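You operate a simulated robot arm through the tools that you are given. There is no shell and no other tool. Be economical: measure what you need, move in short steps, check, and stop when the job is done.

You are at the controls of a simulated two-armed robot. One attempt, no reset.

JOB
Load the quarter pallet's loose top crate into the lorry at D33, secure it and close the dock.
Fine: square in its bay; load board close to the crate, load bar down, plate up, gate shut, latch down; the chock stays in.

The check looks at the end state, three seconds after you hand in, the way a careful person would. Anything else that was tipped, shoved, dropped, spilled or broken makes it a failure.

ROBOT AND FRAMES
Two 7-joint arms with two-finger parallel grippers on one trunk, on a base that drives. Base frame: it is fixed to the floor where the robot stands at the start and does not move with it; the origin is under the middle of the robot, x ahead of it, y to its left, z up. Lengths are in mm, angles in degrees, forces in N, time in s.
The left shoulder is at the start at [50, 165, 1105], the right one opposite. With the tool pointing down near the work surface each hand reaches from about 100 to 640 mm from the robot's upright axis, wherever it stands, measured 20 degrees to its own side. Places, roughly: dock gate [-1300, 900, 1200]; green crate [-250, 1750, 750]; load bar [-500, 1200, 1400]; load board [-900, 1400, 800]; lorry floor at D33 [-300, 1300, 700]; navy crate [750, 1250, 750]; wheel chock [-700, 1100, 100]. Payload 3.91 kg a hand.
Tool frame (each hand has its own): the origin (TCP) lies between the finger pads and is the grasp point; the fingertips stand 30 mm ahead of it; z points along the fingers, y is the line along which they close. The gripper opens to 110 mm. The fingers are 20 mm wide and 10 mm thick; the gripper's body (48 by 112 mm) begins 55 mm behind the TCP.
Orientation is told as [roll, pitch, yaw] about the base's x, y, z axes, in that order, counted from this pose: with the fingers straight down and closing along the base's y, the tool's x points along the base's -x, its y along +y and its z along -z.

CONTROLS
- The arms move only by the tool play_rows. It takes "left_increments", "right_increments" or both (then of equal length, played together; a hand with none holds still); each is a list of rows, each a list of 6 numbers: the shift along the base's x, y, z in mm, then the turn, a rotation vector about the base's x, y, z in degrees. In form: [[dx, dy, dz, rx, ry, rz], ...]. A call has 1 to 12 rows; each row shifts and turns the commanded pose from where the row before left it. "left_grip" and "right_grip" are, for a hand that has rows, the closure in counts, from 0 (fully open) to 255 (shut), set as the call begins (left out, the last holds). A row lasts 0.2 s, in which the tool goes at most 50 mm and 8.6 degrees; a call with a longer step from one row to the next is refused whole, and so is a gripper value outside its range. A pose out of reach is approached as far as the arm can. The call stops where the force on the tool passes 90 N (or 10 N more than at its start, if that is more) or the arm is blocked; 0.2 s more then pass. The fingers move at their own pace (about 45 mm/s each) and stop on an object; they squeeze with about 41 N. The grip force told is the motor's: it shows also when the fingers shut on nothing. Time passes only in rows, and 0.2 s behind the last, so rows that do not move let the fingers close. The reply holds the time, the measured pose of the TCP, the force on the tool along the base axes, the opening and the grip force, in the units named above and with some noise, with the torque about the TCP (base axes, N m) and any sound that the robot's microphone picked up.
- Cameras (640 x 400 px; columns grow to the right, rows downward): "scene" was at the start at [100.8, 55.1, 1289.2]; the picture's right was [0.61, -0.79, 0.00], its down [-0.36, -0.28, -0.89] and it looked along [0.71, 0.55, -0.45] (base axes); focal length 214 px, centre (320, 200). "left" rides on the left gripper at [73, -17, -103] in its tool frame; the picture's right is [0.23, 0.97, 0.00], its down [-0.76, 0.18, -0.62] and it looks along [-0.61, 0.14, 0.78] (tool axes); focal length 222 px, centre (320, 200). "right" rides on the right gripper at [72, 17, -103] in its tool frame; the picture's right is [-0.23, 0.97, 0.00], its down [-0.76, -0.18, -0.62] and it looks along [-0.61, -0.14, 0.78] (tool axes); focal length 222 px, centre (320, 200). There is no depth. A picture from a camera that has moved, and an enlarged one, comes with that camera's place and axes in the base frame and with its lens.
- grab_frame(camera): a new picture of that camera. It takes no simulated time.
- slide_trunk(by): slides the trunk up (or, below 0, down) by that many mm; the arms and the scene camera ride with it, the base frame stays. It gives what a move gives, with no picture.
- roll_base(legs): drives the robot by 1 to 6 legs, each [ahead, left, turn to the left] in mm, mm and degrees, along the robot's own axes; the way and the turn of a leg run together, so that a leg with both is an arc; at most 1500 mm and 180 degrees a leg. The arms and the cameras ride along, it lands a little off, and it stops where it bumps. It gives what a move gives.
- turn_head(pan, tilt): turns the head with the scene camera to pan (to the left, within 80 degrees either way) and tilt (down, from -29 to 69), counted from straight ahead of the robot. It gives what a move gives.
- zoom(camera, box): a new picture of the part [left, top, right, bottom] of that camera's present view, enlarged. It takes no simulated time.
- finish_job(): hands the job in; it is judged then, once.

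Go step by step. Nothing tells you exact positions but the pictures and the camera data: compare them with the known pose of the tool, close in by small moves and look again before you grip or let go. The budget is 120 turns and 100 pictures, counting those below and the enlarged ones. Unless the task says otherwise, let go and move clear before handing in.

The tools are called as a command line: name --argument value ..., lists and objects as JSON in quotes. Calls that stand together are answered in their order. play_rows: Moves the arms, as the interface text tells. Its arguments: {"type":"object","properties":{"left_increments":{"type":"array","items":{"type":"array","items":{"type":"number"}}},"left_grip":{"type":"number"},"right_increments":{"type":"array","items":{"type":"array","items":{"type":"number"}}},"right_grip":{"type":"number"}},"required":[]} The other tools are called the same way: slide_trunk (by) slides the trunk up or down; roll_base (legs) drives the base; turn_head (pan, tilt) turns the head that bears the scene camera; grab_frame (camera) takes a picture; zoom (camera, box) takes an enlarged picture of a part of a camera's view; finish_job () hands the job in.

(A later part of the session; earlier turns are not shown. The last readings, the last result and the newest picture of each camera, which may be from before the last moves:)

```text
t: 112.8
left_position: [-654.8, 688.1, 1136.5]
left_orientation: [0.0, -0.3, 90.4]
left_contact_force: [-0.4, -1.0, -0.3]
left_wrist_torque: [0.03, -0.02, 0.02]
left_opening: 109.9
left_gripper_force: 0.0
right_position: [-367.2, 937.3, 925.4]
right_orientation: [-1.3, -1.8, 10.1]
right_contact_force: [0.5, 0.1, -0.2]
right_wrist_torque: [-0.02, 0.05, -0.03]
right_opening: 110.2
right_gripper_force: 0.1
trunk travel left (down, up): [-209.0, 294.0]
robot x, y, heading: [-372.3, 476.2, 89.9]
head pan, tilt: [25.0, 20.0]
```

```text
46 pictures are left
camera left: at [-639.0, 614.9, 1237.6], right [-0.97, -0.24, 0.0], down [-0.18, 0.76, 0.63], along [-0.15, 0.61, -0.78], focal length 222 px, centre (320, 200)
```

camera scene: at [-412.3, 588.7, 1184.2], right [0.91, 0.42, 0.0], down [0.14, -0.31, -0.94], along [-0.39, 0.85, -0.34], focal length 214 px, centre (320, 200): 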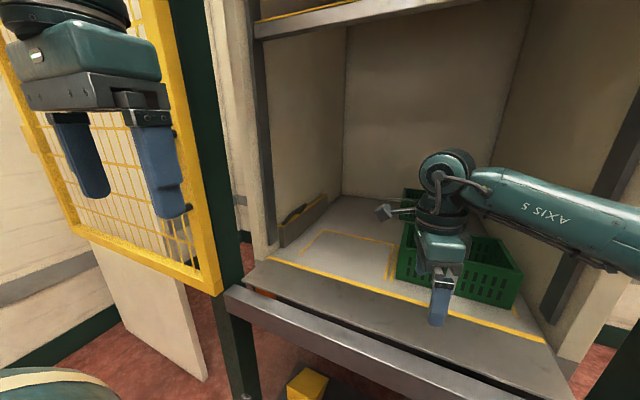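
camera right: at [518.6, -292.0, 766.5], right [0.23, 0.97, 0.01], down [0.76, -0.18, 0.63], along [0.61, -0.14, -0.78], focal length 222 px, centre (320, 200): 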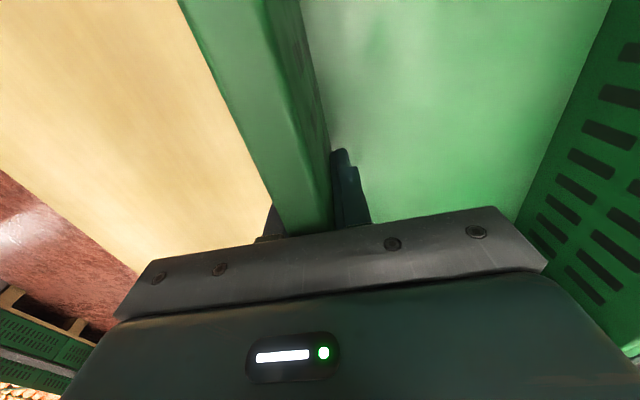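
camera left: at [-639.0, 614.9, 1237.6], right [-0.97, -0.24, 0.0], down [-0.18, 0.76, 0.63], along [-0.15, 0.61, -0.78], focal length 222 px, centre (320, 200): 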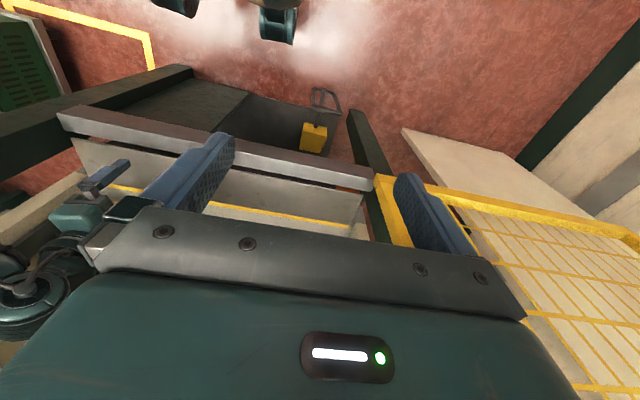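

zoom --camera "scene" --box '[240, 160, 440, 290]'

roll_base --legs '[[-200, 0, 0]]'

turn_head --pan 5 --tilt -5

grab_frame --camera "scene"

```text
3.08 times, centred on (340, 225) of scene
camera zoom: at [-412.3, 588.7, 1184.2], right [0.91, 0.42, 0.0], down [0.14, -0.31, -0.94], along [-0.39, 0.85, -0.34], focal length 660 px, centre (258, 123)
```

zoom: 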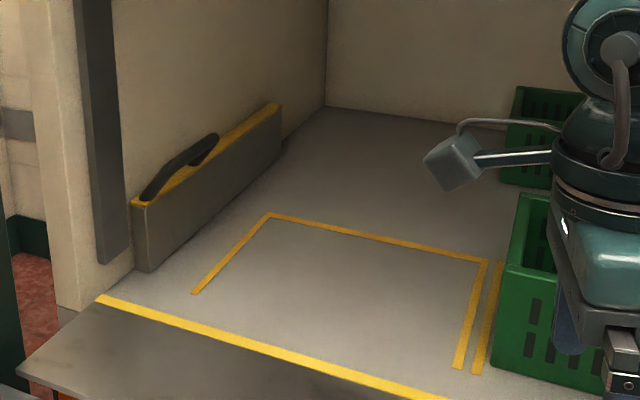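

```text
t: 114.4
left_position: [-657.3, 487.6, 1136.9]
left_orientation: [0.0, -0.3, 90.7]
left_contact_force: [-0.1, 0.0, 0.3]
left_wrist_torque: [0.02, 0.04, 0.04]
left_opening: 110.2
left_gripper_force: 0.1
right_position: [-369.6, 738.4, 926.2]
right_orientation: [-1.2, -1.8, 10.3]
right_contact_force: [0.3, 0.0, 0.3]
right_wrist_torque: [0.02, 0.02, -0.01]
right_opening: 110.2
right_gripper_force: 0.0
trunk travel left (down, up): [-209.0, 294.0]
robot x, y, heading: [-367.7, 275.6, 90.4]
head pan, tilt: [25.0, 20.0]
```

```text
t: 115.3
left_position: [-656.6, 486.9, 1137.0]
left_orientation: [0.0, -0.3, 90.7]
left_contact_force: [0.0, 0.1, 0.0]
left_wrist_torque: [0.0, -0.02, 0.0]
left_opening: 110.0
left_gripper_force: 0.2
right_position: [-367.9, 739.0, 924.8]
right_orientation: [-1.2, -1.9, 10.3]
right_contact_force: [1.4, -0.5, -0.3]
right_wrist_torque: [0.0, 0.02, 0.02]
right_opening: 110.2
right_gripper_force: 0.1
trunk travel left (down, up): [-209.0, 294.0]
robot x, y, heading: [-373.2, 280.0, 90.0]
head pan, tilt: [5.0, -5.0]
```

```text
44 pictures are left
camera scene: at [-381.2, 391.3, 1224.2], right [1.0, 0.09, 0.0], down [-0.01, 0.09, -1.0], along [-0.09, 0.99, 0.09], focal length 214 px, centre (320, 200)
```

scene: 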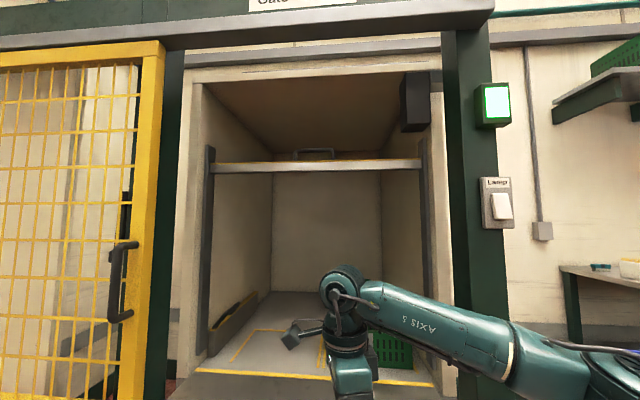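

The board sits against the left wall (x≈−868, y 1215–1620, top z≈796) with an arch handle near its front end. I'll stand at about (−550, 350), heading 115, to use the right arm, and look at the handle closely.

roll_base --legs '[[0, 180, 0], [0, 0, 25]]'

turn_head --pan 0 --tilt 22

grab_frame --camera "scene"

```text
t: 118.8
left_position: [-899.0, 349.0, 1135.8]
left_orientation: [0.0, -0.3, 115.3]
left_contact_force: [0.6, -1.2, -0.8]
left_wrist_torque: [0.0, -0.01, 0.01]
left_opening: 109.8
left_gripper_force: 0.0
right_position: [-741.2, 697.7, 925.5]
right_orientation: [-1.1, -1.8, 34.9]
right_contact_force: [-0.6, 0.1, 0.3]
right_wrist_torque: [-0.02, 0.02, 0.02]
right_opening: 109.9
right_gripper_force: 0.0
trunk travel left (down, up): [-209.0, 294.0]
robot x, y, heading: [-554.0, 276.0, 115.0]
head pan, tilt: [5.0, -5.0]
```

```text
t: 119.7
left_position: [-899.3, 348.7, 1135.8]
left_orientation: [0.0, -0.3, 115.3]
left_contact_force: [0.3, 0.9, -0.1]
left_wrist_torque: [0.0, 0.02, 0.02]
left_opening: 109.7
left_gripper_force: 0.1
right_position: [-741.9, 698.5, 925.3]
right_orientation: [-1.2, -1.8, 34.9]
right_contact_force: [0.1, 0.1, 0.0]
right_wrist_torque: [0.0, -0.01, 0.0]
right_opening: 110.3
right_gripper_force: 0.0
trunk travel left (down, up): [-209.0, 294.0]
robot x, y, heading: [-550.3, 274.6, 114.5]
head pan, tilt: [0.0, 22.0]
```

```text
43 pictures are left
camera scene: at [-604.1, 385.8, 1181.0], right [0.91, 0.42, 0.0], down [0.16, -0.34, -0.93], along [-0.39, 0.84, -0.37], focal length 214 px, centre (320, 200)
```

scene: 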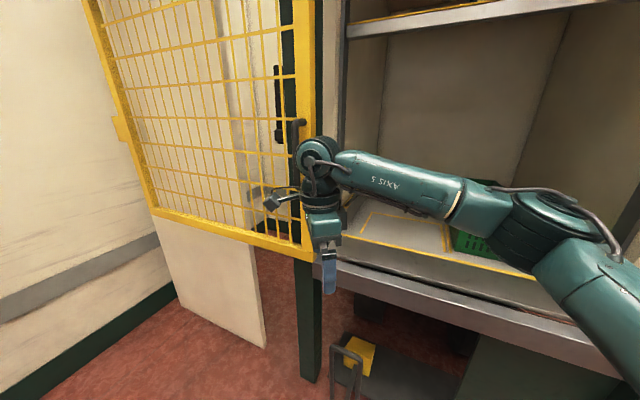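

I'll rotate the right hand to point nearly horizontally toward the board (fingers closing vertically).

play_rows --right_increments '[[5, 16, 0, 6.6, 4.95, 0], [5, 16, 0, 6.6, 4.95, 0], [5, 16, 0, 6.6, 4.95, 0], [5, 16, 0, 6.6, 4.95, 0], [5, 16, 0, 6.6, 4.95, 0], [5, 16, 0, 6.6, 4.95, 0], [5, 16, 0, 6.6, 4.95, 0], [5, 16, 0, 6.6, 4.95, 0], [5, 16, 0, 6.6, 4.95, 0]]'

grab_frame --camera "scene"

grab_frame --camera "right"

```text
t: 121.7
left_position: [-897.9, 349.0, 1136.6]
left_orientation: [0.0, -0.3, 115.2]
left_contact_force: [0.2, -0.4, 0.7]
left_wrist_torque: [0.02, 0.0, 0.01]
left_opening: 109.9
left_gripper_force: 0.0
right_position: [-694.8, 841.0, 926.6]
right_orientation: [73.1, 1.4, 34.7]
right_contact_force: [0.5, 0.2, 0.5]
right_wrist_torque: [0.02, -0.01, -0.02]
right_opening: 109.9
right_gripper_force: 0.1
trunk travel left (down, up): [-209.0, 294.0]
robot x, y, heading: [-549.0, 276.6, 114.5]
head pan, tilt: [0.0, 22.0]
```

```text
42 pictures are left
camera scene: at [-604.0, 385.8, 1181.0], right [0.91, 0.42, 0.0], down [0.16, -0.34, -0.93], along [-0.39, 0.84, -0.37], focal length 214 px, centre (320, 200)
```

scene: 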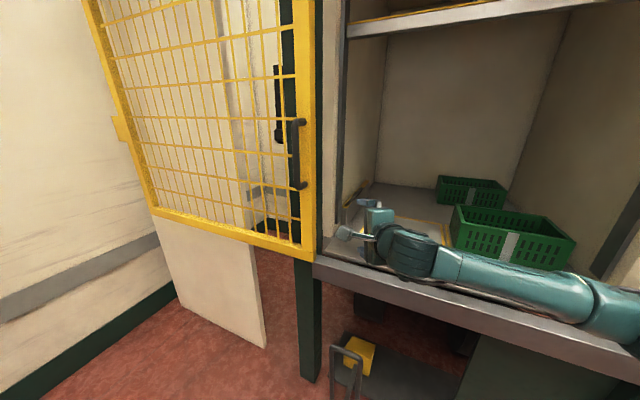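

```text
41 pictures are left
camera right: at [-700.8, 723.8, 974.3], right [0.05, 0.38, 0.93], down [0.99, -0.1, -0.01], along [0.09, 0.92, -0.38], focal length 222 px, centre (320, 200)
```

right: 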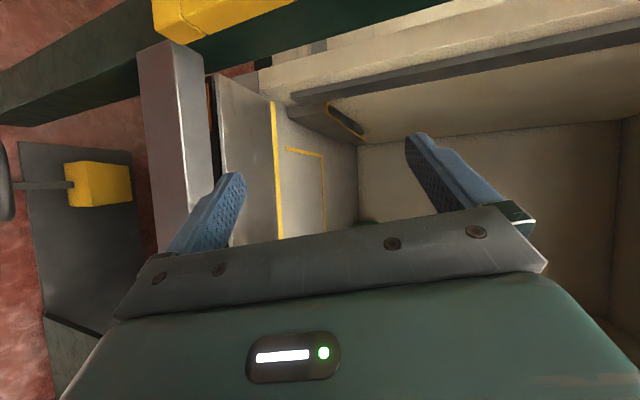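

The posture is good. Driving in closer along +y.

roll_base --legs '[[209, -95, 0]]'

play_rows --right_increments '[[-20, 25, -10, 0, 0, 0], [-20, 25, -10, 0, 0, 0], [-20, 25, -10, 0, 0, 0]]'

grab_frame --camera "right"

grab_frame --camera "scene"

```text
t: 123.4
left_position: [-898.3, 578.1, 1136.7]
left_orientation: [0.0, -0.2, 115.2]
left_contact_force: [0.1, 0.3, -0.1]
left_wrist_torque: [-0.02, 0.0, 0.03]
left_opening: 110.1
left_gripper_force: 0.0
right_position: [-695.1, 1070.0, 926.8]
right_orientation: [72.9, 1.4, 34.6]
right_contact_force: [0.3, -0.2, -0.4]
right_wrist_torque: [0.0, -0.01, -0.02]
right_opening: 110.0
right_gripper_force: 0.1
trunk travel left (down, up): [-209.0, 294.0]
robot x, y, heading: [-553.7, 508.1, 114.2]
head pan, tilt: [0.0, 22.0]
```

```text
t: 124.2
left_position: [-899.4, 577.3, 1137.4]
left_orientation: [-0.1, -0.4, 115.1]
left_contact_force: [-0.6, 0.9, 0.8]
left_wrist_torque: [0.02, -0.01, -0.01]
left_opening: 110.1
left_gripper_force: 0.0
right_position: [-753.3, 1145.3, 898.5]
right_orientation: [72.9, 1.4, 34.6]
right_contact_force: [0.6, 0.1, 0.0]
right_wrist_torque: [0.03, 0.01, 0.03]
right_opening: 109.8
right_gripper_force: 0.0
trunk travel left (down, up): [-209.0, 294.0]
robot x, y, heading: [-553.3, 504.1, 114.7]
head pan, tilt: [0.0, 22.0]
```

```text
40 pictures are left
camera right: at [-759.6, 1027.5, 945.6], right [0.04, 0.38, 0.93], down [0.99, -0.1, -0.01], along [0.09, 0.92, -0.38], focal length 222 px, centre (320, 200)
```

right: 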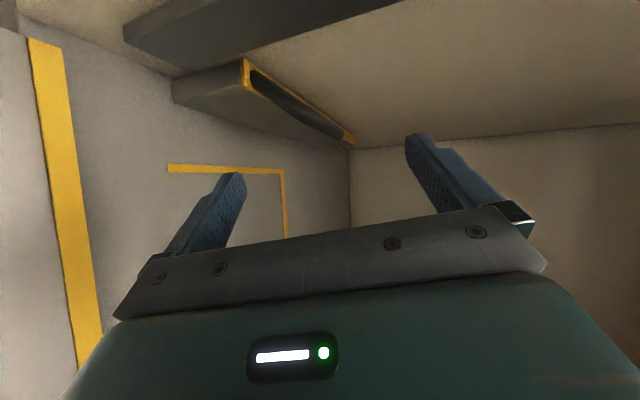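

```text
39 pictures are left
camera scene: at [-604.5, 614.4, 1180.9], right [0.91, 0.42, 0.0], down [0.16, -0.34, -0.93], along [-0.39, 0.84, -0.37], focal length 214 px, centre (320, 200)
```

scene: 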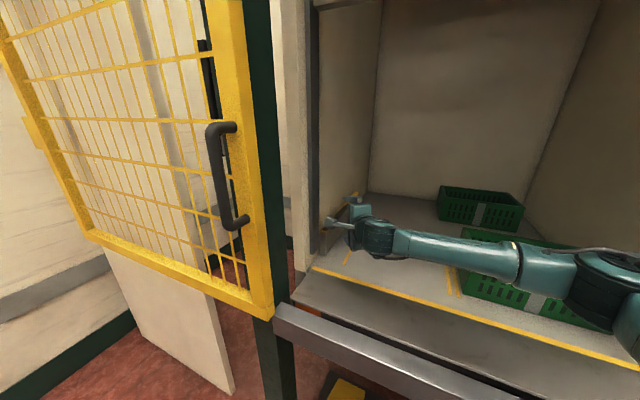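

zoom --camera "right" --box '[120, 20, 400, 195]'

```text
2.29 times, centred on (260, 108) of right
camera zoom: at [-759.6, 1027.5, 945.6], right [0.04, 0.38, 0.93], down [0.99, -0.1, -0.01], along [0.09, 0.92, -0.38], focal length 508 px, centre (457, 411)
```

zoom: 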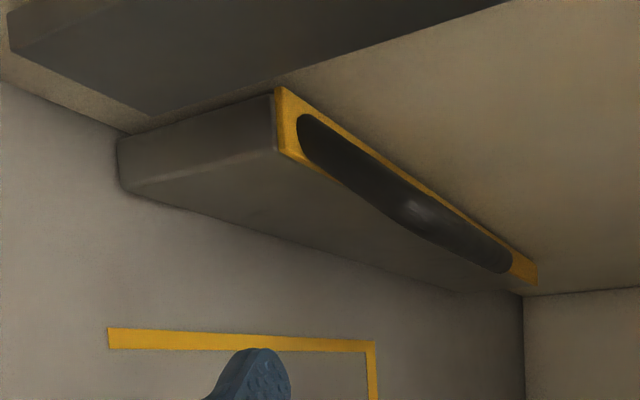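

play_rows --right_increments '[[-14, 20, 14, 0, 0, 0], [-14, 20, 14, 0, 0, 0], [-14, 20, 14, 0, 0, 0], [-14, 20, 14, 0, 0, 0], [-14, 20, 14, 0, 0, 0]]'

grab_frame --camera "right"

```text
t: 125.4
left_position: [-897.8, 577.8, 1135.0]
left_orientation: [-0.1, -0.3, 115.3]
left_contact_force: [0.2, -0.2, 0.2]
left_wrist_torque: [0.01, 0.0, 0.02]
left_opening: 109.7
left_gripper_force: 0.2
right_position: [-824.1, 1244.6, 967.3]
right_orientation: [73.0, 1.5, 34.6]
right_contact_force: [0.2, -0.4, 0.4]
right_wrist_torque: [0.02, 0.02, 0.02]
right_opening: 110.3
right_gripper_force: 0.1
trunk travel left (down, up): [-209.0, 294.0]
robot x, y, heading: [-554.2, 506.9, 114.8]
head pan, tilt: [0.0, 22.0]
```

```text
37 pictures are left
camera right: at [-829.8, 1126.1, 1015.1], right [0.04, 0.38, 0.92], down [0.99, -0.1, -0.01], along [0.09, 0.92, -0.38], focal length 222 px, centre (320, 200)
```

right: 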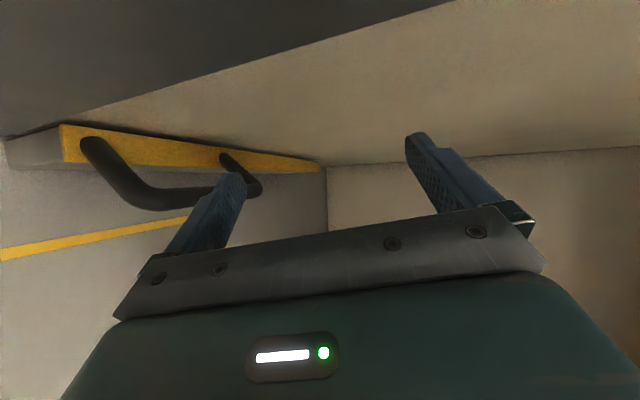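

The handle is a U-bar leaning out to about x −821, z 835, y 1225–1340. I'll lower beside it and move in with fingers above and below.

play_rows --right_increments '[[35, 0, -20, 0, 0, 0], [35, 0, -25, 0, 0, 0], [0, 10, -30, 0, 0, 0], [0, 14, -30, 0, 0, 0], [0, 14, -24, 0, 0, 0], [-15, 0, 0, 0, 0, 0]]'

grab_frame --camera "right"

```text
t: 126.8
left_position: [-899.3, 578.5, 1137.5]
left_orientation: [0.0, -0.3, 115.2]
left_contact_force: [0.0, -0.3, 0.4]
left_wrist_torque: [0.0, 0.0, 0.0]
left_opening: 109.7
left_gripper_force: 0.0
right_position: [-770.1, 1281.7, 836.0]
right_orientation: [73.0, 1.5, 34.6]
right_contact_force: [-0.2, 0.1, -0.7]
right_wrist_torque: [0.0, 0.0, -0.06]
right_opening: 109.8
right_gripper_force: 0.1
trunk travel left (down, up): [-209.0, 294.0]
robot x, y, heading: [-549.1, 504.8, 114.7]
head pan, tilt: [0.0, 22.0]
```

```text
36 pictures are left
camera right: at [-775.7, 1164.4, 884.4], right [0.04, 0.38, 0.93], down [0.99, -0.1, -0.01], along [0.09, 0.92, -0.38], focal length 222 px, centre (320, 200)
```

right: 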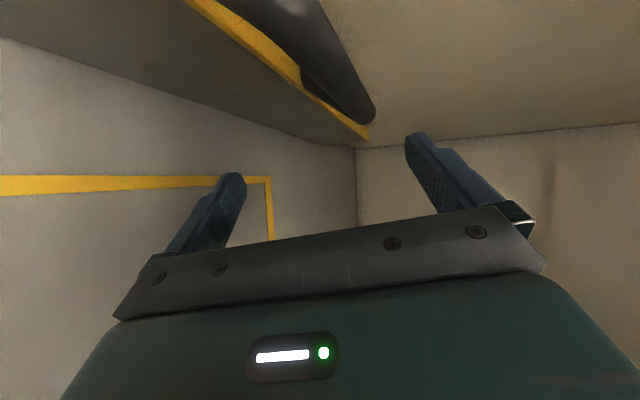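

play_rows --right_increments '[[0, 0, 16, 0, 0, 0], [-26, 0, 0, 0, 0, 0], [-24, 0, 0, 0, 0, 0]]'

play_rows --right_increments '[[0, 0, 0, 0, 0, 0], [0, 0, 0, 0, 0, 0], [0, 0, 0, 0, 0, 0], [0, 0, 0, 0, 0, 0], [0, 0, 0, 0, 0, 0], [0, 0, 0, 0, 0, 0], [0, 0, 0, 0, 0, 0]]' --right_grip 255

grab_frame --camera "right"

```text
t: 127.6
left_position: [-898.8, 577.8, 1137.0]
left_orientation: [0.0, -0.3, 115.2]
left_contact_force: [1.3, -0.2, -0.4]
left_wrist_torque: [0.0, 0.01, 0.0]
left_opening: 110.0
left_gripper_force: 0.0
right_position: [-819.8, 1281.2, 851.6]
right_orientation: [73.0, 1.5, 34.7]
right_contact_force: [0.5, 0.3, 0.7]
right_wrist_torque: [-0.02, 0.05, 0.03]
right_opening: 110.2
right_gripper_force: 0.0
trunk travel left (down, up): [-209.0, 294.0]
robot x, y, heading: [-553.2, 504.1, 114.6]
head pan, tilt: [0.0, 22.0]
```

```text
t: 129.2
left_position: [-899.5, 576.9, 1136.9]
left_orientation: [0.0, -0.2, 115.2]
left_contact_force: [0.2, 0.0, -0.5]
left_wrist_torque: [0.01, -0.01, 0.01]
left_opening: 110.3
left_gripper_force: 0.1
right_position: [-820.7, 1281.9, 853.6]
right_orientation: [73.3, 1.3, 34.6]
right_contact_force: [-3.0, 5.5, 3.4]
right_wrist_torque: [1.98, 0.2, 0.66]
right_opening: 25.6
right_gripper_force: 45.2
trunk travel left (down, up): [-209.0, 294.0]
robot x, y, heading: [-553.7, 501.7, 115.0]
head pan, tilt: [0.0, 22.0]
```

```text
35 pictures are left
camera right: at [-825.9, 1163.8, 901.6], right [0.04, 0.37, 0.93], down [1.0, -0.1, -0.01], along [0.09, 0.92, -0.38], focal length 222 px, centre (320, 200)
```

right: 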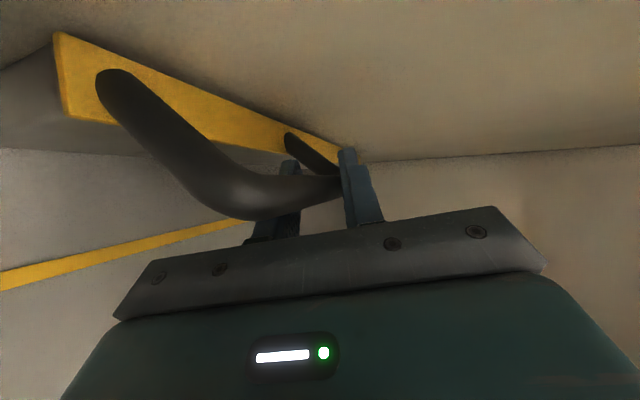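

Gripped. Slide the board toward the crate in small rows, partway first.

play_rows --right_increments '[[15, 0, 0, 0, 0, 0], [25, 0, 0, 0, 0, 0], [30, 0, 0, 0, 0, 0], [30, 0, 0, 0, 0, 0], [30, 0, 0, 0, 0, 0], [30, 0, 0, 0, 0, 0], [30, 0, 0, 0, 0, 0], [30, 0, 0, 0, 0, 0], [30, 0, 0, 0, 0, 0]]'

grab_frame --camera "scene"

```text
t: 131.2
left_position: [-897.3, 575.7, 1136.7]
left_orientation: [0.0, -0.5, 115.2]
left_contact_force: [0.8, -0.1, -0.9]
left_wrist_torque: [-0.03, 0.02, -0.01]
left_opening: 110.1
left_gripper_force: 0.1
right_position: [-567.4, 1281.9, 854.4]
right_orientation: [73.0, 1.4, 34.5]
right_contact_force: [5.7, -27.7, -0.8]
right_wrist_torque: [1.83, 0.1, 1.41]
right_opening: 25.9
right_gripper_force: 45.5
trunk travel left (down, up): [-209.0, 294.0]
robot x, y, heading: [-553.4, 506.8, 114.5]
head pan, tilt: [0.0, 22.0]
```

```text
34 pictures are left
camera scene: at [-603.4, 611.7, 1181.3], right [0.91, 0.41, 0.0], down [0.15, -0.34, -0.93], along [-0.39, 0.84, -0.37], focal length 214 px, centre (320, 200)
```

scene: 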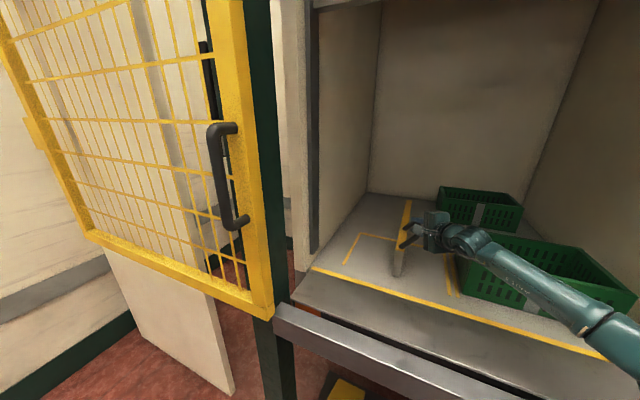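

The board slides squarely. Zoom to check the clearance between hand and crate.

play_rows --right_increments '[[25, 0, 0, 0, 0, 0], [25, 0, 0, 0, 0, 0], [15, 0, 0, 0, 0, 0]]'

zoom --camera "scene" --box '[330, 160, 640, 354]'

grab_frame --camera "right"

```text
t: 132.0
left_position: [-899.8, 577.0, 1136.8]
left_orientation: [0.0, -0.4, 115.1]
left_contact_force: [0.2, -0.4, 0.8]
left_wrist_torque: [-0.02, -0.03, 0.0]
left_opening: 110.2
left_gripper_force: 0.0
right_position: [-504.7, 1282.6, 854.0]
right_orientation: [73.0, 1.4, 34.6]
right_contact_force: [-0.6, -18.7, -1.6]
right_wrist_torque: [1.88, 0.02, 1.28]
right_opening: 25.5
right_gripper_force: 44.8
trunk travel left (down, up): [-209.0, 294.0]
robot x, y, heading: [-552.4, 504.7, 114.7]
head pan, tilt: [0.0, 22.0]
```

```text
2.06 times, centred on (485, 257) of scene
camera zoom: at [-604.3, 612.8, 1181.1], right [0.91, 0.42, 0.0], down [0.16, -0.34, -0.93], along [-0.39, 0.84, -0.37], focal length 442 px, centre (-20, 82)
```

zoom: 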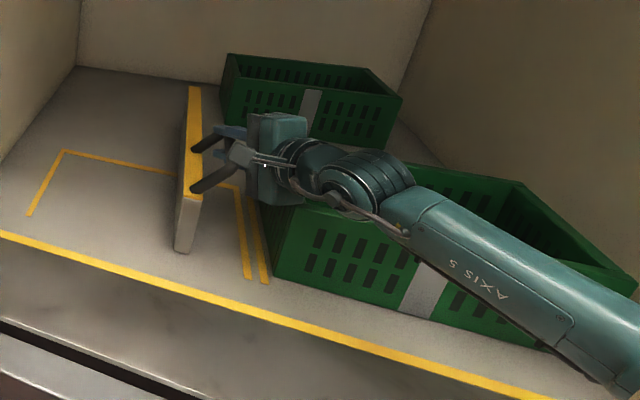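

```text
32 pictures are left
camera right: at [-510.2, 1164.3, 902.3], right [0.04, 0.38, 0.93], down [0.99, -0.1, -0.01], along [0.09, 0.92, -0.38], focal length 222 px, centre (320, 200)
```

right: 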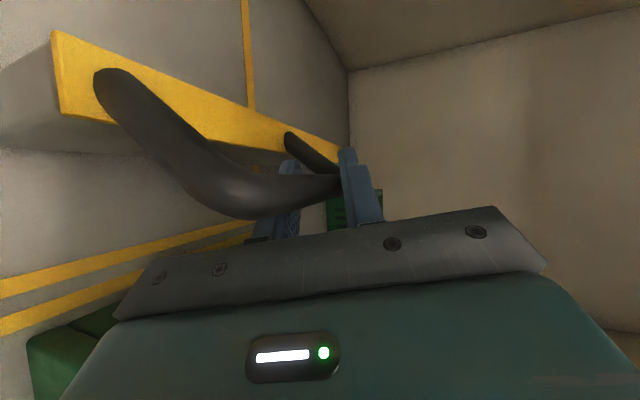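

Board is ~105 mm from the crate and my hand would soon touch the crate's corner, so I'll let go and push the board the rest of the way from its left side.

play_rows --right_increments '[[0, 0, 0, 0, 0, 0], [0, 0, 0, 0, 0, 0], [0, 0, 0, 0, 0, 0], [0, 0, 0, 0, 0, 0], [0, 0, 0, 0, 0, 0], [0, 0, 14, 0, 0, 0], [0, 0, 14, 0, 0, 0], [22, -16, 5, 0, 0, 0], [22, -16, 15, 0, 0, 0], [0, 0, 45, 0, 0, 0], [0, 0, 45, 0, 0, 0]]' --right_grip 0

zoom --camera "scene" --box '[330, 160, 640, 354]'

```text
t: 134.4
left_position: [-899.4, 578.0, 1135.3]
left_orientation: [-0.1, -0.3, 115.3]
left_contact_force: [-0.3, -0.5, 0.2]
left_wrist_torque: [-0.02, -0.05, 0.0]
left_opening: 109.9
left_gripper_force: 0.2
right_position: [-461.2, 1252.3, 988.6]
right_orientation: [73.0, 1.4, 34.5]
right_contact_force: [-0.2, 0.0, -0.2]
right_wrist_torque: [0.02, -0.02, -0.05]
right_opening: 110.1
right_gripper_force: 0.1
trunk travel left (down, up): [-209.0, 294.0]
robot x, y, heading: [-553.7, 505.0, 114.5]
head pan, tilt: [0.0, 22.0]
```

```text
2.06 times, centred on (485, 257) of scene
camera zoom: at [-604.5, 614.1, 1180.9], right [0.91, 0.42, 0.0], down [0.16, -0.34, -0.93], along [-0.39, 0.84, -0.37], focal length 442 px, centre (-20, 82)
```

zoom: 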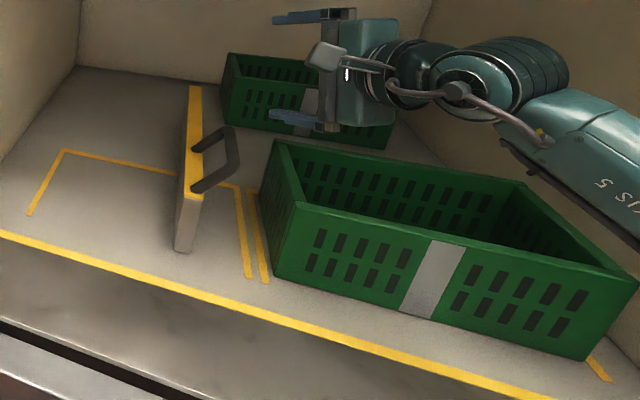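

play_rows --right_increments '[[-36, -14, -4, 0, 0, -5], [-36, -14, -4, 0, 0, -5], [-36, -14, -4, 0, 0, -5], [-36, -14, -4, 0, 0, -5], [-36, -14, -4, 0, 0, -5], [0, 0, -45, 0, 0, 0], [0, 0, -45, 0, 0, 0], [0, 0, -45, 0, 0, 0], [0, 0, -45, 0, 0, 0]]' --right_grip 255

play_rows --right_increments '[[0, 30, -6, 0, 0, 0], [0, 30, -6, 0, 0, 0], [0, 20, -4, 0, 0, 0], [10, 0, 0, 0, 0, 0], [10, 0, 0, 0, 0, 0]]'

zoom --camera "scene" --box '[330, 160, 640, 354]'

```text
t: 136.4
left_position: [-899.6, 577.3, 1134.9]
left_orientation: [0.1, -0.3, 115.2]
left_contact_force: [-0.7, -0.3, -1.3]
left_wrist_torque: [0.0, 0.02, 0.04]
left_opening: 110.0
left_gripper_force: 0.1
right_position: [-641.2, 1181.8, 792.0]
right_orientation: [73.1, 1.5, 9.6]
right_contact_force: [0.2, -0.6, -0.4]
right_wrist_torque: [0.0, 0.01, -0.01]
right_opening: 0.0
right_gripper_force: 37.7
trunk travel left (down, up): [-209.0, 294.0]
robot x, y, heading: [-550.9, 502.0, 114.9]
head pan, tilt: [0.0, 22.0]
```

```text
t: 137.6
left_position: [-898.9, 578.7, 1135.3]
left_orientation: [0.0, -0.4, 115.2]
left_contact_force: [-0.6, 0.6, 0.5]
left_wrist_torque: [-0.02, -0.02, 0.01]
left_opening: 109.6
left_gripper_force: 0.1
right_position: [-619.0, 1261.1, 775.7]
right_orientation: [73.0, 1.5, 9.7]
right_contact_force: [0.6, 0.2, -0.1]
right_wrist_torque: [0.02, -0.03, -0.01]
right_opening: 0.0
right_gripper_force: 37.9
trunk travel left (down, up): [-209.0, 294.0]
robot x, y, heading: [-552.2, 506.8, 114.7]
head pan, tilt: [0.0, 22.0]
```

```text
2.06 times, centred on (485, 257) of scene
camera zoom: at [-604.4, 614.2, 1181.0], right [0.91, 0.42, 0.0], down [0.16, -0.34, -0.93], along [-0.39, 0.84, -0.37], focal length 442 px, centre (-20, 82)
```

zoom: 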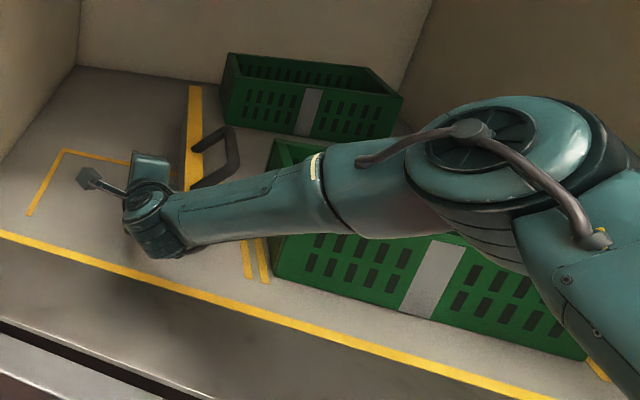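

play_rows --right_increments '[[18, 0, 0, 0, 0, 0], [18, 0, 0, 0, 0, 0], [18, 0, 0, 0, 0, 0], [18, 0, 0, 0, 0, 0], [18, 0, 0, 0, 0, 0], [18, 0, 0, 0, 0, 0]]'

grab_frame --camera "right"

zoom --camera "scene" --box '[330, 160, 640, 354]'

```text
t: 139.0
left_position: [-898.9, 579.0, 1137.6]
left_orientation: [0.0, -0.3, 115.2]
left_contact_force: [-0.6, -0.7, -0.3]
left_wrist_torque: [0.0, 0.01, 0.0]
left_opening: 110.2
left_gripper_force: 0.0
right_position: [-605.7, 1261.1, 777.7]
right_orientation: [72.6, 1.2, 9.2]
right_contact_force: [0.0, -0.7, -0.5]
right_wrist_torque: [0.02, 0.02, -0.01]
right_opening: 0.0
right_gripper_force: 37.7
right hand out of reach, approached as far as the arm can: row 1, 2, 3, 4, 5, 6
trunk travel left (down, up): [-209.0, 294.0]
robot x, y, heading: [-551.1, 501.0, 114.6]
head pan, tilt: [0.0, 22.0]
```

```text
29 pictures are left
camera right: at [-661.2, 1157.2, 826.3], right [0.2, 0.33, 0.92], down [0.86, -0.52, 0.0], along [0.48, 0.79, -0.38], focal length 222 px, centre (320, 200)
```

right: 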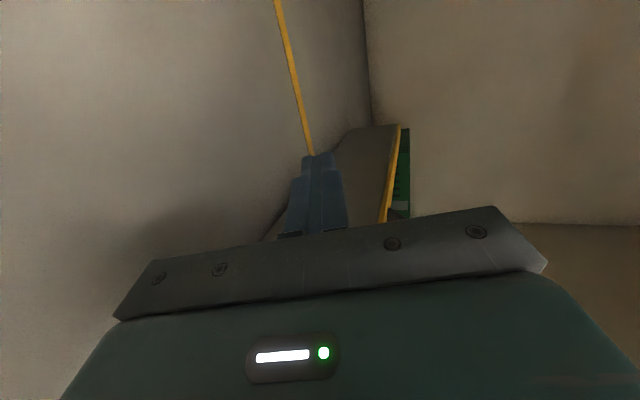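

```text
2.06 times, centred on (485, 257) of scene
camera zoom: at [-604.4, 614.3, 1181.0], right [0.91, 0.42, 0.0], down [0.16, -0.34, -0.93], along [-0.39, 0.84, -0.37], focal length 442 px, centre (-20, 82)
```

zoom: 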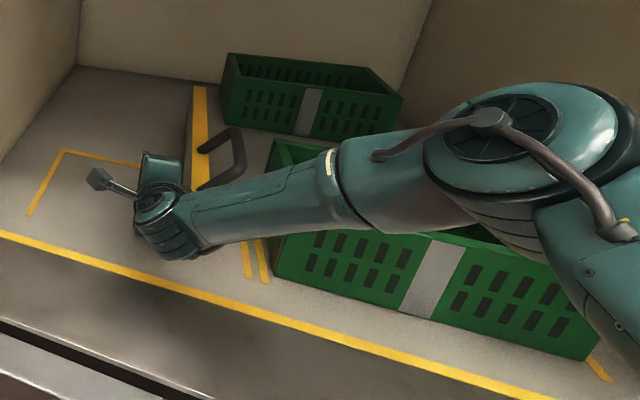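

The arm is at its limit here; I'll push by driving the base sideways (+x) gently instead.

roll_base --legs '[[-25, -55, 0]]'

zoom --camera "scene" --box '[330, 160, 640, 354]'

```text
t: 140.2
left_position: [-838.3, 578.7, 1137.0]
left_orientation: [0.1, -0.3, 115.2]
left_contact_force: [-0.6, -0.6, -1.1]
left_wrist_torque: [0.03, -0.02, 0.02]
left_opening: 109.9
left_gripper_force: 0.0
right_position: [-544.2, 1261.3, 776.7]
right_orientation: [72.6, 1.4, 9.1]
right_contact_force: [-0.7, -0.2, 0.0]
right_wrist_torque: [-0.04, 0.05, -0.01]
right_opening: 0.4
right_gripper_force: 37.6
trunk travel left (down, up): [-209.0, 294.0]
robot x, y, heading: [-495.3, 503.5, 114.4]
head pan, tilt: [0.0, 22.0]
```

```text
2.06 times, centred on (485, 257) of scene
camera zoom: at [-544.5, 614.2, 1181.0], right [0.91, 0.42, 0.0], down [0.16, -0.34, -0.93], along [-0.39, 0.84, -0.37], focal length 442 px, centre (-20, 82)
```

zoom: 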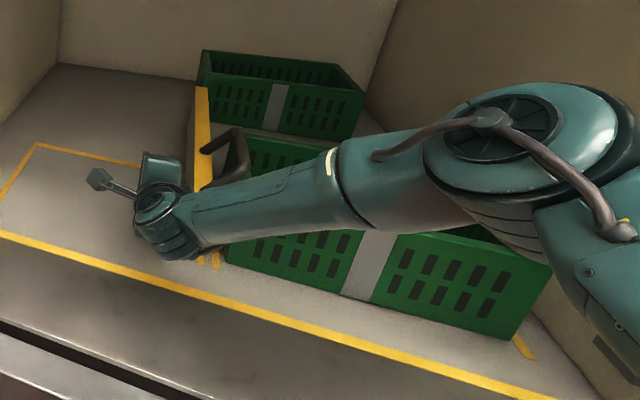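

roll_base --legs '[[-8, -18, 0]]'

turn_head --pan -10 --tilt 35

zoom --camera "scene" --box '[260, 60, 500, 210]'

```text
t: 141.0
left_position: [-818.6, 578.0, 1137.0]
left_orientation: [0.1, -0.3, 115.1]
left_contact_force: [0.6, 0.4, -0.3]
left_wrist_torque: [-0.01, 0.03, 0.0]
left_opening: 110.2
left_gripper_force: 0.1
right_position: [-523.5, 1260.6, 777.5]
right_orientation: [72.7, 1.4, 9.1]
right_contact_force: [0.4, 0.6, -0.6]
right_wrist_torque: [0.01, 0.0, -0.02]
right_opening: 0.0
right_gripper_force: 37.4
trunk travel left (down, up): [-209.0, 294.0]
robot x, y, heading: [-472.8, 501.7, 114.6]
head pan, tilt: [0.0, 22.0]
```

```text
t: 141.8
left_position: [-819.2, 579.3, 1136.5]
left_orientation: [0.0, -0.3, 115.1]
left_contact_force: [-0.1, -0.2, 0.4]
left_wrist_torque: [-0.01, -0.01, -0.03]
left_opening: 109.9
left_gripper_force: 0.0
right_position: [-525.4, 1260.4, 777.2]
right_orientation: [72.5, 1.3, 9.1]
right_contact_force: [0.9, -0.5, -0.4]
right_wrist_torque: [-0.04, 0.0, 0.03]
right_opening: 0.0
right_gripper_force: 37.9
trunk travel left (down, up): [-209.0, 294.0]
robot x, y, heading: [-476.7, 505.2, 114.2]
head pan, tilt: [-10.0, 35.0]
```

```text
2.67 times, centred on (380, 135) of scene
camera zoom: at [-508.5, 615.4, 1160.4], right [0.97, 0.25, 0.0], down [0.14, -0.55, -0.82], along [-0.21, 0.79, -0.57], focal length 572 px, centre (160, 373)
```

zoom: 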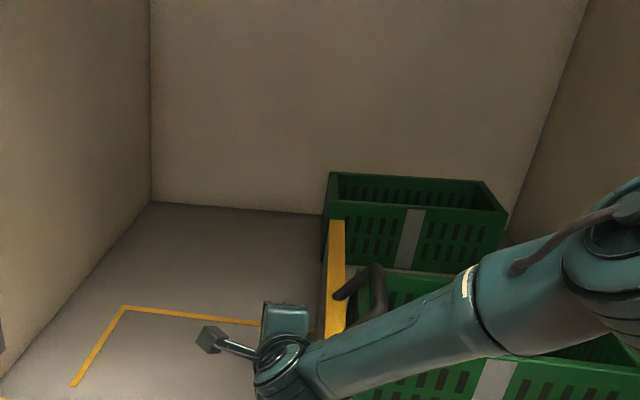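

Back the hand off from the board and lift to view the gap.

play_rows --right_increments '[[-15, 0, 5, 0, 0, 0], [0, -35, 5, 0, 0, 0], [0, -40, 10, 0, 0, 0], [0, -40, 10, 0, 0, 0], [0, -10, 30, 0, 0, 0], [0, -10, 40, 0, 0, 0]]'

zoom --camera "scene" --box '[260, 100, 500, 250]'

```text
t: 143.2
left_position: [-819.3, 577.9, 1136.3]
left_orientation: [0.0, -0.2, 115.3]
left_contact_force: [-0.3, -0.4, 0.9]
left_wrist_torque: [-0.01, -0.02, 0.03]
left_opening: 110.2
left_gripper_force: 0.1
right_position: [-539.7, 1123.9, 878.5]
right_orientation: [72.5, 1.3, 9.2]
right_contact_force: [-0.2, 0.5, 0.6]
right_wrist_torque: [0.01, -0.01, 0.01]
right_opening: 0.1
right_gripper_force: 37.1
trunk travel left (down, up): [-209.0, 294.0]
robot x, y, heading: [-473.0, 504.8, 114.4]
head pan, tilt: [-10.0, 35.0]
```

```text
2.67 times, centred on (380, 175) of scene
camera zoom: at [-508.3, 615.3, 1160.3], right [0.97, 0.25, 0.0], down [0.14, -0.56, -0.82], along [-0.21, 0.79, -0.57], focal length 572 px, centre (160, 267)
```

zoom: 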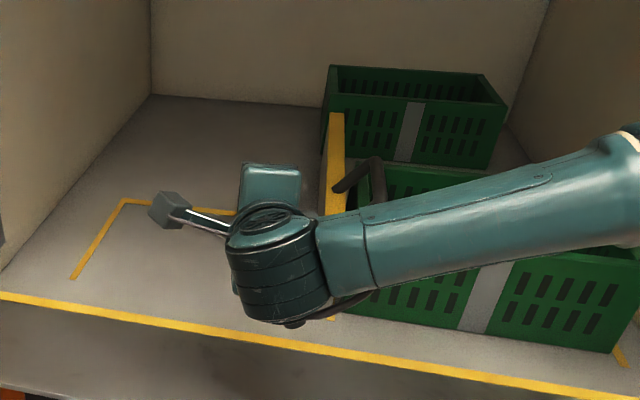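

The board looks close; I'll check the gap once the arm is up. Next: raise the trunk and bring the right hand up toward the load bar's handle (≈[−482, 1195, 1487]).

slide_trunk --by 290

play_rows --right_increments '[[8, -8, 30, 0, 0, 0], [8, -8, 40, 0, 0, 0], [8, -8, 45, 0, 0, 0], [8, 0, 45, 0, 0, 0], [8, 0, 45, 0, 0, 0], [8, 0, 45, 0, 0, 0], [8, 0, 45, 0, 0, 0]]' --right_grip 0

grab_frame --camera "right"

grab_frame --camera "scene"

```text
t: 146.1
left_position: [-819.4, 578.2, 1427.0]
left_orientation: [0.0, -0.3, 115.2]
left_contact_force: [0.6, -0.2, -0.2]
left_wrist_torque: [-0.01, 0.02, 0.01]
left_opening: 110.1
left_gripper_force: 0.1
right_position: [-539.2, 1124.8, 1168.2]
right_orientation: [72.7, 1.3, 8.9]
right_contact_force: [0.5, 0.1, 0.9]
right_wrist_torque: [-0.02, -0.01, 0.01]
right_opening: 0.1
right_gripper_force: 37.9
trunk travel left (down, up): [-499.0, 4.0]
robot x, y, heading: [-475.3, 505.3, 114.5]
head pan, tilt: [-10.0, 35.0]
```

```text
t: 147.7
left_position: [-820.7, 578.0, 1426.5]
left_orientation: [0.0, -0.3, 115.2]
left_contact_force: [0.8, -0.8, -0.2]
left_wrist_torque: [-0.01, 0.0, 0.01]
left_opening: 110.1
left_gripper_force: 0.1
right_position: [-483.0, 1101.1, 1463.9]
right_orientation: [72.6, 1.3, 9.0]
right_contact_force: [0.1, -0.1, 0.2]
right_wrist_torque: [0.01, -0.01, -0.02]
right_opening: 110.2
right_gripper_force: 0.0
trunk travel left (down, up): [-499.0, 4.0]
robot x, y, heading: [-471.8, 503.3, 114.7]
head pan, tilt: [-10.0, 35.0]
```

```text
24 pictures are left
camera right: at [-538.7, 997.5, 1512.3], right [0.2, 0.33, 0.92], down [0.85, -0.52, 0.0], along [0.48, 0.79, -0.38], focal length 222 px, centre (320, 200)
```

right: 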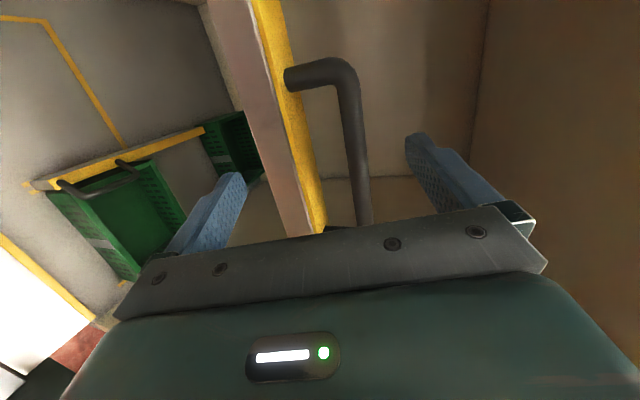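

```text
23 pictures are left
camera scene: at [-508.7, 614.5, 1450.5], right [0.97, 0.25, 0.0], down [0.14, -0.55, -0.82], along [-0.21, 0.79, -0.57], focal length 214 px, centre (320, 200)
```

scene: 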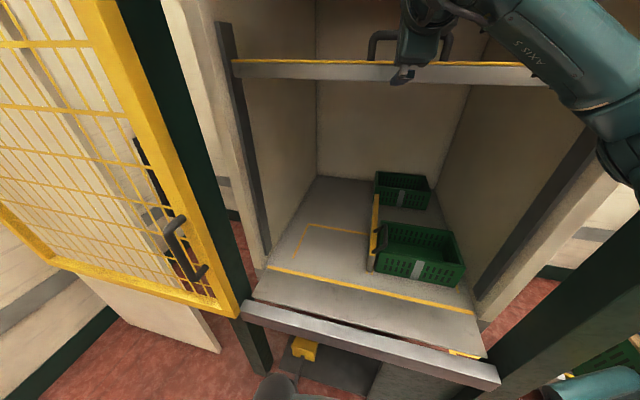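

The board sits snug beside the crate. The bar's handle is near z≈1470, y≈1150–1190; I'll push it down from above with closed fingers.

play_rows --right_increments '[[0, 0, 40, 0, 0, 0], [0, 0, 35, 0, 0, 0], [0, 0, 0, 0, 0, 0], [0, 0, 0, 0, 0, 0], [0, 0, 0, 0, 0, 0], [0, 25, 0, 0, 0, 0], [0, 25, 0, 0, 0, 0], [0, 24, 0, 0, 0, 0]]' --right_grip 255

zoom --camera "scene" --box '[230, 0, 560, 206]'

zoom --camera "scene" --box '[330, 190, 490, 300]'

```text
t: 149.5
left_position: [-818.7, 580.4, 1426.3]
left_orientation: [0.0, -0.3, 115.2]
left_contact_force: [-0.2, 1.6, -0.2]
left_wrist_torque: [0.0, 0.02, 0.04]
left_opening: 110.3
left_gripper_force: 0.0
right_position: [-482.4, 1176.0, 1537.6]
right_orientation: [72.5, 1.4, 9.1]
right_contact_force: [0.0, -0.1, -0.3]
right_wrist_torque: [0.0, 0.01, 0.01]
right_opening: 0.1
right_gripper_force: 38.2
trunk travel left (down, up): [-499.0, 4.0]
robot x, y, heading: [-474.5, 501.0, 114.7]
head pan, tilt: [-10.0, 35.0]
```

```text
1.94 times, centred on (395, 103) of scene
camera zoom: at [-508.5, 615.9, 1450.3], right [0.97, 0.25, 0.0], down [0.14, -0.56, -0.82], along [-0.21, 0.79, -0.57], focal length 416 px, centre (174, 388)
```

zoom: 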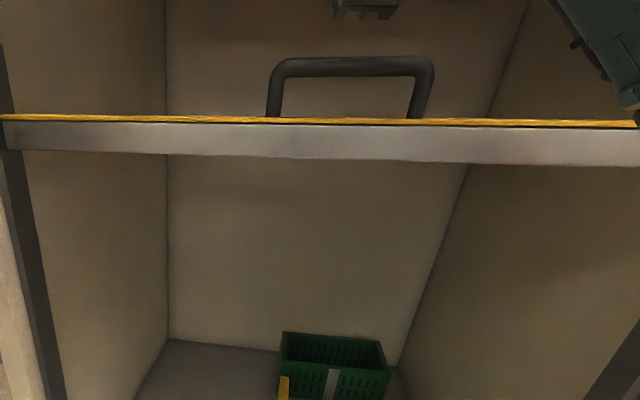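

```text
3.64 times, centred on (410, 245) of scene
camera zoom: at [-508.5, 615.9, 1450.3], right [0.97, 0.25, 0.0], down [0.14, -0.56, -0.82], along [-0.21, 0.79, -0.57], focal length 780 px, centre (-7, 36)
```

zoom: 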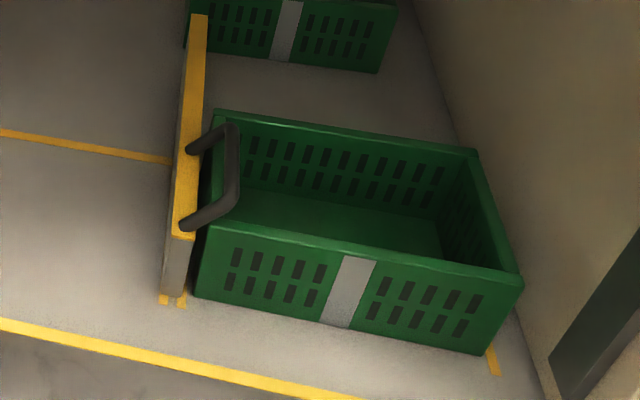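

Board gap is about a centimetre — good. Now push down on the handle.

play_rows --right_increments '[[0, 0, -25, 0, 0, 0], [0, 0, -20, 0, 0, 0], [0, 0, -20, 0, 0, 0], [0, 0, -20, 0, 0, 0], [0, 0, -20, 0, 0, 0]]'

grab_frame --camera "scene"

```text
t: 150.7
left_position: [-818.7, 580.0, 1425.6]
left_orientation: [0.2, -0.3, 115.2]
left_contact_force: [0.2, 0.4, -1.0]
left_wrist_torque: [0.02, -0.01, -0.01]
left_opening: 109.9
left_gripper_force: 0.0
right_position: [-482.9, 1173.0, 1430.2]
right_orientation: [72.4, 1.3, 9.1]
right_contact_force: [0.1, 0.1, 0.7]
right_wrist_torque: [-0.01, 0.0, -0.01]
right_opening: 0.0
right_gripper_force: 37.1
trunk travel left (down, up): [-499.0, 4.0]
robot x, y, heading: [-473.9, 499.4, 114.5]
head pan, tilt: [-10.0, 35.0]
```

```text
20 pictures are left
camera scene: at [-508.2, 615.6, 1450.2], right [0.97, 0.25, 0.0], down [0.14, -0.56, -0.82], along [-0.21, 0.79, -0.57], focal length 214 px, centre (320, 200)
```

scene: 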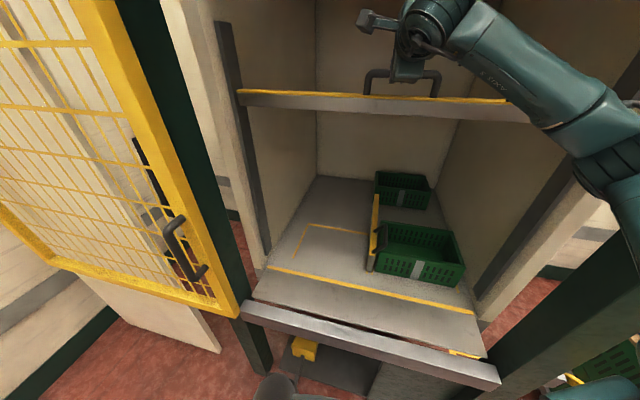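

The bar slides down easily. Continue.

play_rows --right_increments '[[0, 0, -35, 0, 0, 0], [0, 0, -35, 0, 0, 0], [0, 0, -35, 0, 0, 0], [0, 0, -35, 0, 0, 0], [0, 0, -35, 0, 0, 0], [0, 0, -35, 0, 0, 0], [0, 0, -35, 0, 0, 0], [0, 0, -35, 0, 0, 0], [0, 0, -35, 0, 0, 0], [0, 0, -35, 0, 0, 0], [0, 0, -35, 0, 0, 0]]'

play_rows --right_increments '[[0, 0, -15, 0, 0, 0], [0, 0, -15, 0, 0, 0], [0, 0, -15, 0, 0, 0], [0, 0, -15, 0, 0, 0], [0, 0, -15, 0, 0, 0]]'

grab_frame --camera "scene"

```text
t: 153.1
left_position: [-821.3, 579.0, 1426.1]
left_orientation: [0.0, -0.3, 115.2]
left_contact_force: [-0.3, 0.6, -0.4]
left_wrist_torque: [-0.02, -0.05, 0.0]
left_opening: 109.9
left_gripper_force: 0.0
right_position: [-520.0, 1172.9, 1072.4]
right_orientation: [72.0, 1.1, 8.4]
right_contact_force: [-0.7, -0.7, 1.2]
right_wrist_torque: [-0.01, -0.01, -0.02]
right_opening: 0.0
right_gripper_force: 38.0
right hand out of reach, approached as far as the arm can: row 9, 10, 11
trunk travel left (down, up): [-499.0, 4.0]
robot x, y, heading: [-469.7, 502.9, 114.4]
head pan, tilt: [-10.0, 35.0]
```

```text
t: 154.3
left_position: [-820.0, 578.2, 1426.2]
left_orientation: [-0.1, -0.3, 115.2]
left_contact_force: [-0.3, 0.2, 0.5]
left_wrist_torque: [0.01, 0.01, 0.0]
left_opening: 110.2
left_gripper_force: 0.1
right_position: [-554.2, 1173.0, 1019.4]
right_orientation: [72.3, 1.1, 8.7]
right_contact_force: [0.0, 0.3, 0.9]
right_wrist_torque: [0.01, -0.02, -0.04]
right_opening: 0.0
right_gripper_force: 37.7
right hand out of reach, approached as far as the arm can: row 1, 2, 3, 4, 5
trunk travel left (down, up): [-499.0, 4.0]
robot x, y, heading: [-474.0, 504.7, 114.3]
head pan, tilt: [-10.0, 35.0]
```

```text
19 pictures are left
camera scene: at [-508.6, 615.5, 1450.4], right [0.97, 0.25, 0.0], down [0.14, -0.56, -0.82], along [-0.21, 0.79, -0.57], focal length 214 px, centre (320, 200)
```

scene: 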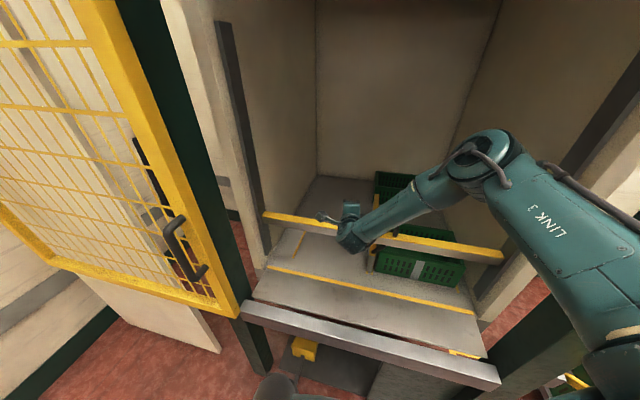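

play_rows --right_increments '[[10, 0, 25, 0, 0, 0], [20, 0, 25, 0, 0, 0], [30, 0, 20, 0, 0, 0], [20, 0, 0, 0, 0, 0]]'

slide_trunk --by -150

slide_trunk --by -60

grab_frame --camera "scene"

```text
t: 155.3
left_position: [-818.5, 578.8, 1427.0]
left_orientation: [0.0, -0.3, 115.2]
left_contact_force: [0.4, 0.0, -0.7]
left_wrist_torque: [0.01, 0.0, 0.01]
left_opening: 110.0
left_gripper_force: 0.1
right_position: [-498.7, 1173.0, 1105.5]
right_orientation: [72.1, 1.1, 8.7]
right_contact_force: [0.8, 0.0, 0.0]
right_wrist_torque: [0.0, 0.02, 0.02]
right_opening: 0.0
right_gripper_force: 37.3
right hand out of reach, approached as far as the arm can: row 3, 4
trunk travel left (down, up): [-499.0, 4.0]
robot x, y, heading: [-470.5, 499.6, 114.4]
head pan, tilt: [-10.0, 35.0]
```

```text
t: 157.0
left_position: [-819.2, 579.0, 1276.6]
left_orientation: [-0.1, -0.3, 115.2]
left_contact_force: [-0.7, -0.6, 1.3]
left_wrist_torque: [0.02, 0.02, -0.01]
left_opening: 109.8
left_gripper_force: 0.1
right_position: [-498.9, 1171.2, 955.2]
right_orientation: [72.1, 1.1, 8.6]
right_contact_force: [-1.0, -0.9, 2.0]
right_wrist_torque: [-0.02, 0.04, 0.0]
right_opening: 0.2
right_gripper_force: 37.3
trunk travel left (down, up): [-349.0, 154.0]
robot x, y, heading: [-473.4, 506.9, 114.3]
head pan, tilt: [-10.0, 35.0]
```

```text
t: 158.0
left_position: [-820.2, 578.8, 1217.3]
left_orientation: [0.0, -0.3, 115.1]
left_contact_force: [-0.4, 0.8, 0.3]
left_wrist_torque: [0.01, -0.03, 0.0]
left_opening: 110.1
left_gripper_force: 0.1
right_position: [-498.2, 1172.3, 894.8]
right_orientation: [72.1, 1.1, 8.7]
right_contact_force: [0.3, -0.2, -0.1]
right_wrist_torque: [-0.03, -0.01, 0.01]
right_opening: 0.1
right_gripper_force: 37.7
trunk travel left (down, up): [-289.0, 214.0]
robot x, y, heading: [-471.3, 505.3, 114.5]
head pan, tilt: [-10.0, 35.0]
```

```text
18 pictures are left
camera scene: at [-508.3, 615.2, 1240.3], right [0.97, 0.25, 0.0], down [0.14, -0.56, -0.82], along [-0.21, 0.79, -0.57], focal length 214 px, centre (320, 200)
```

scene: 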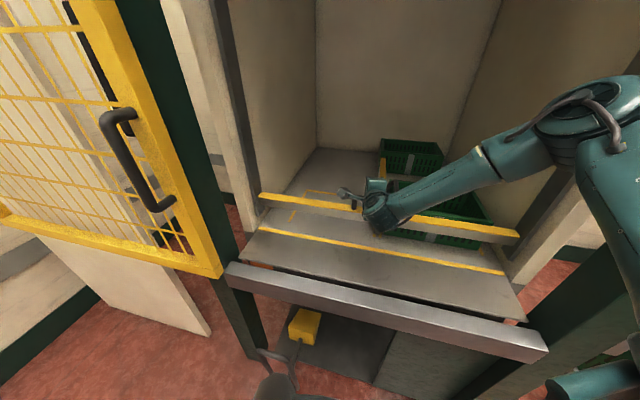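

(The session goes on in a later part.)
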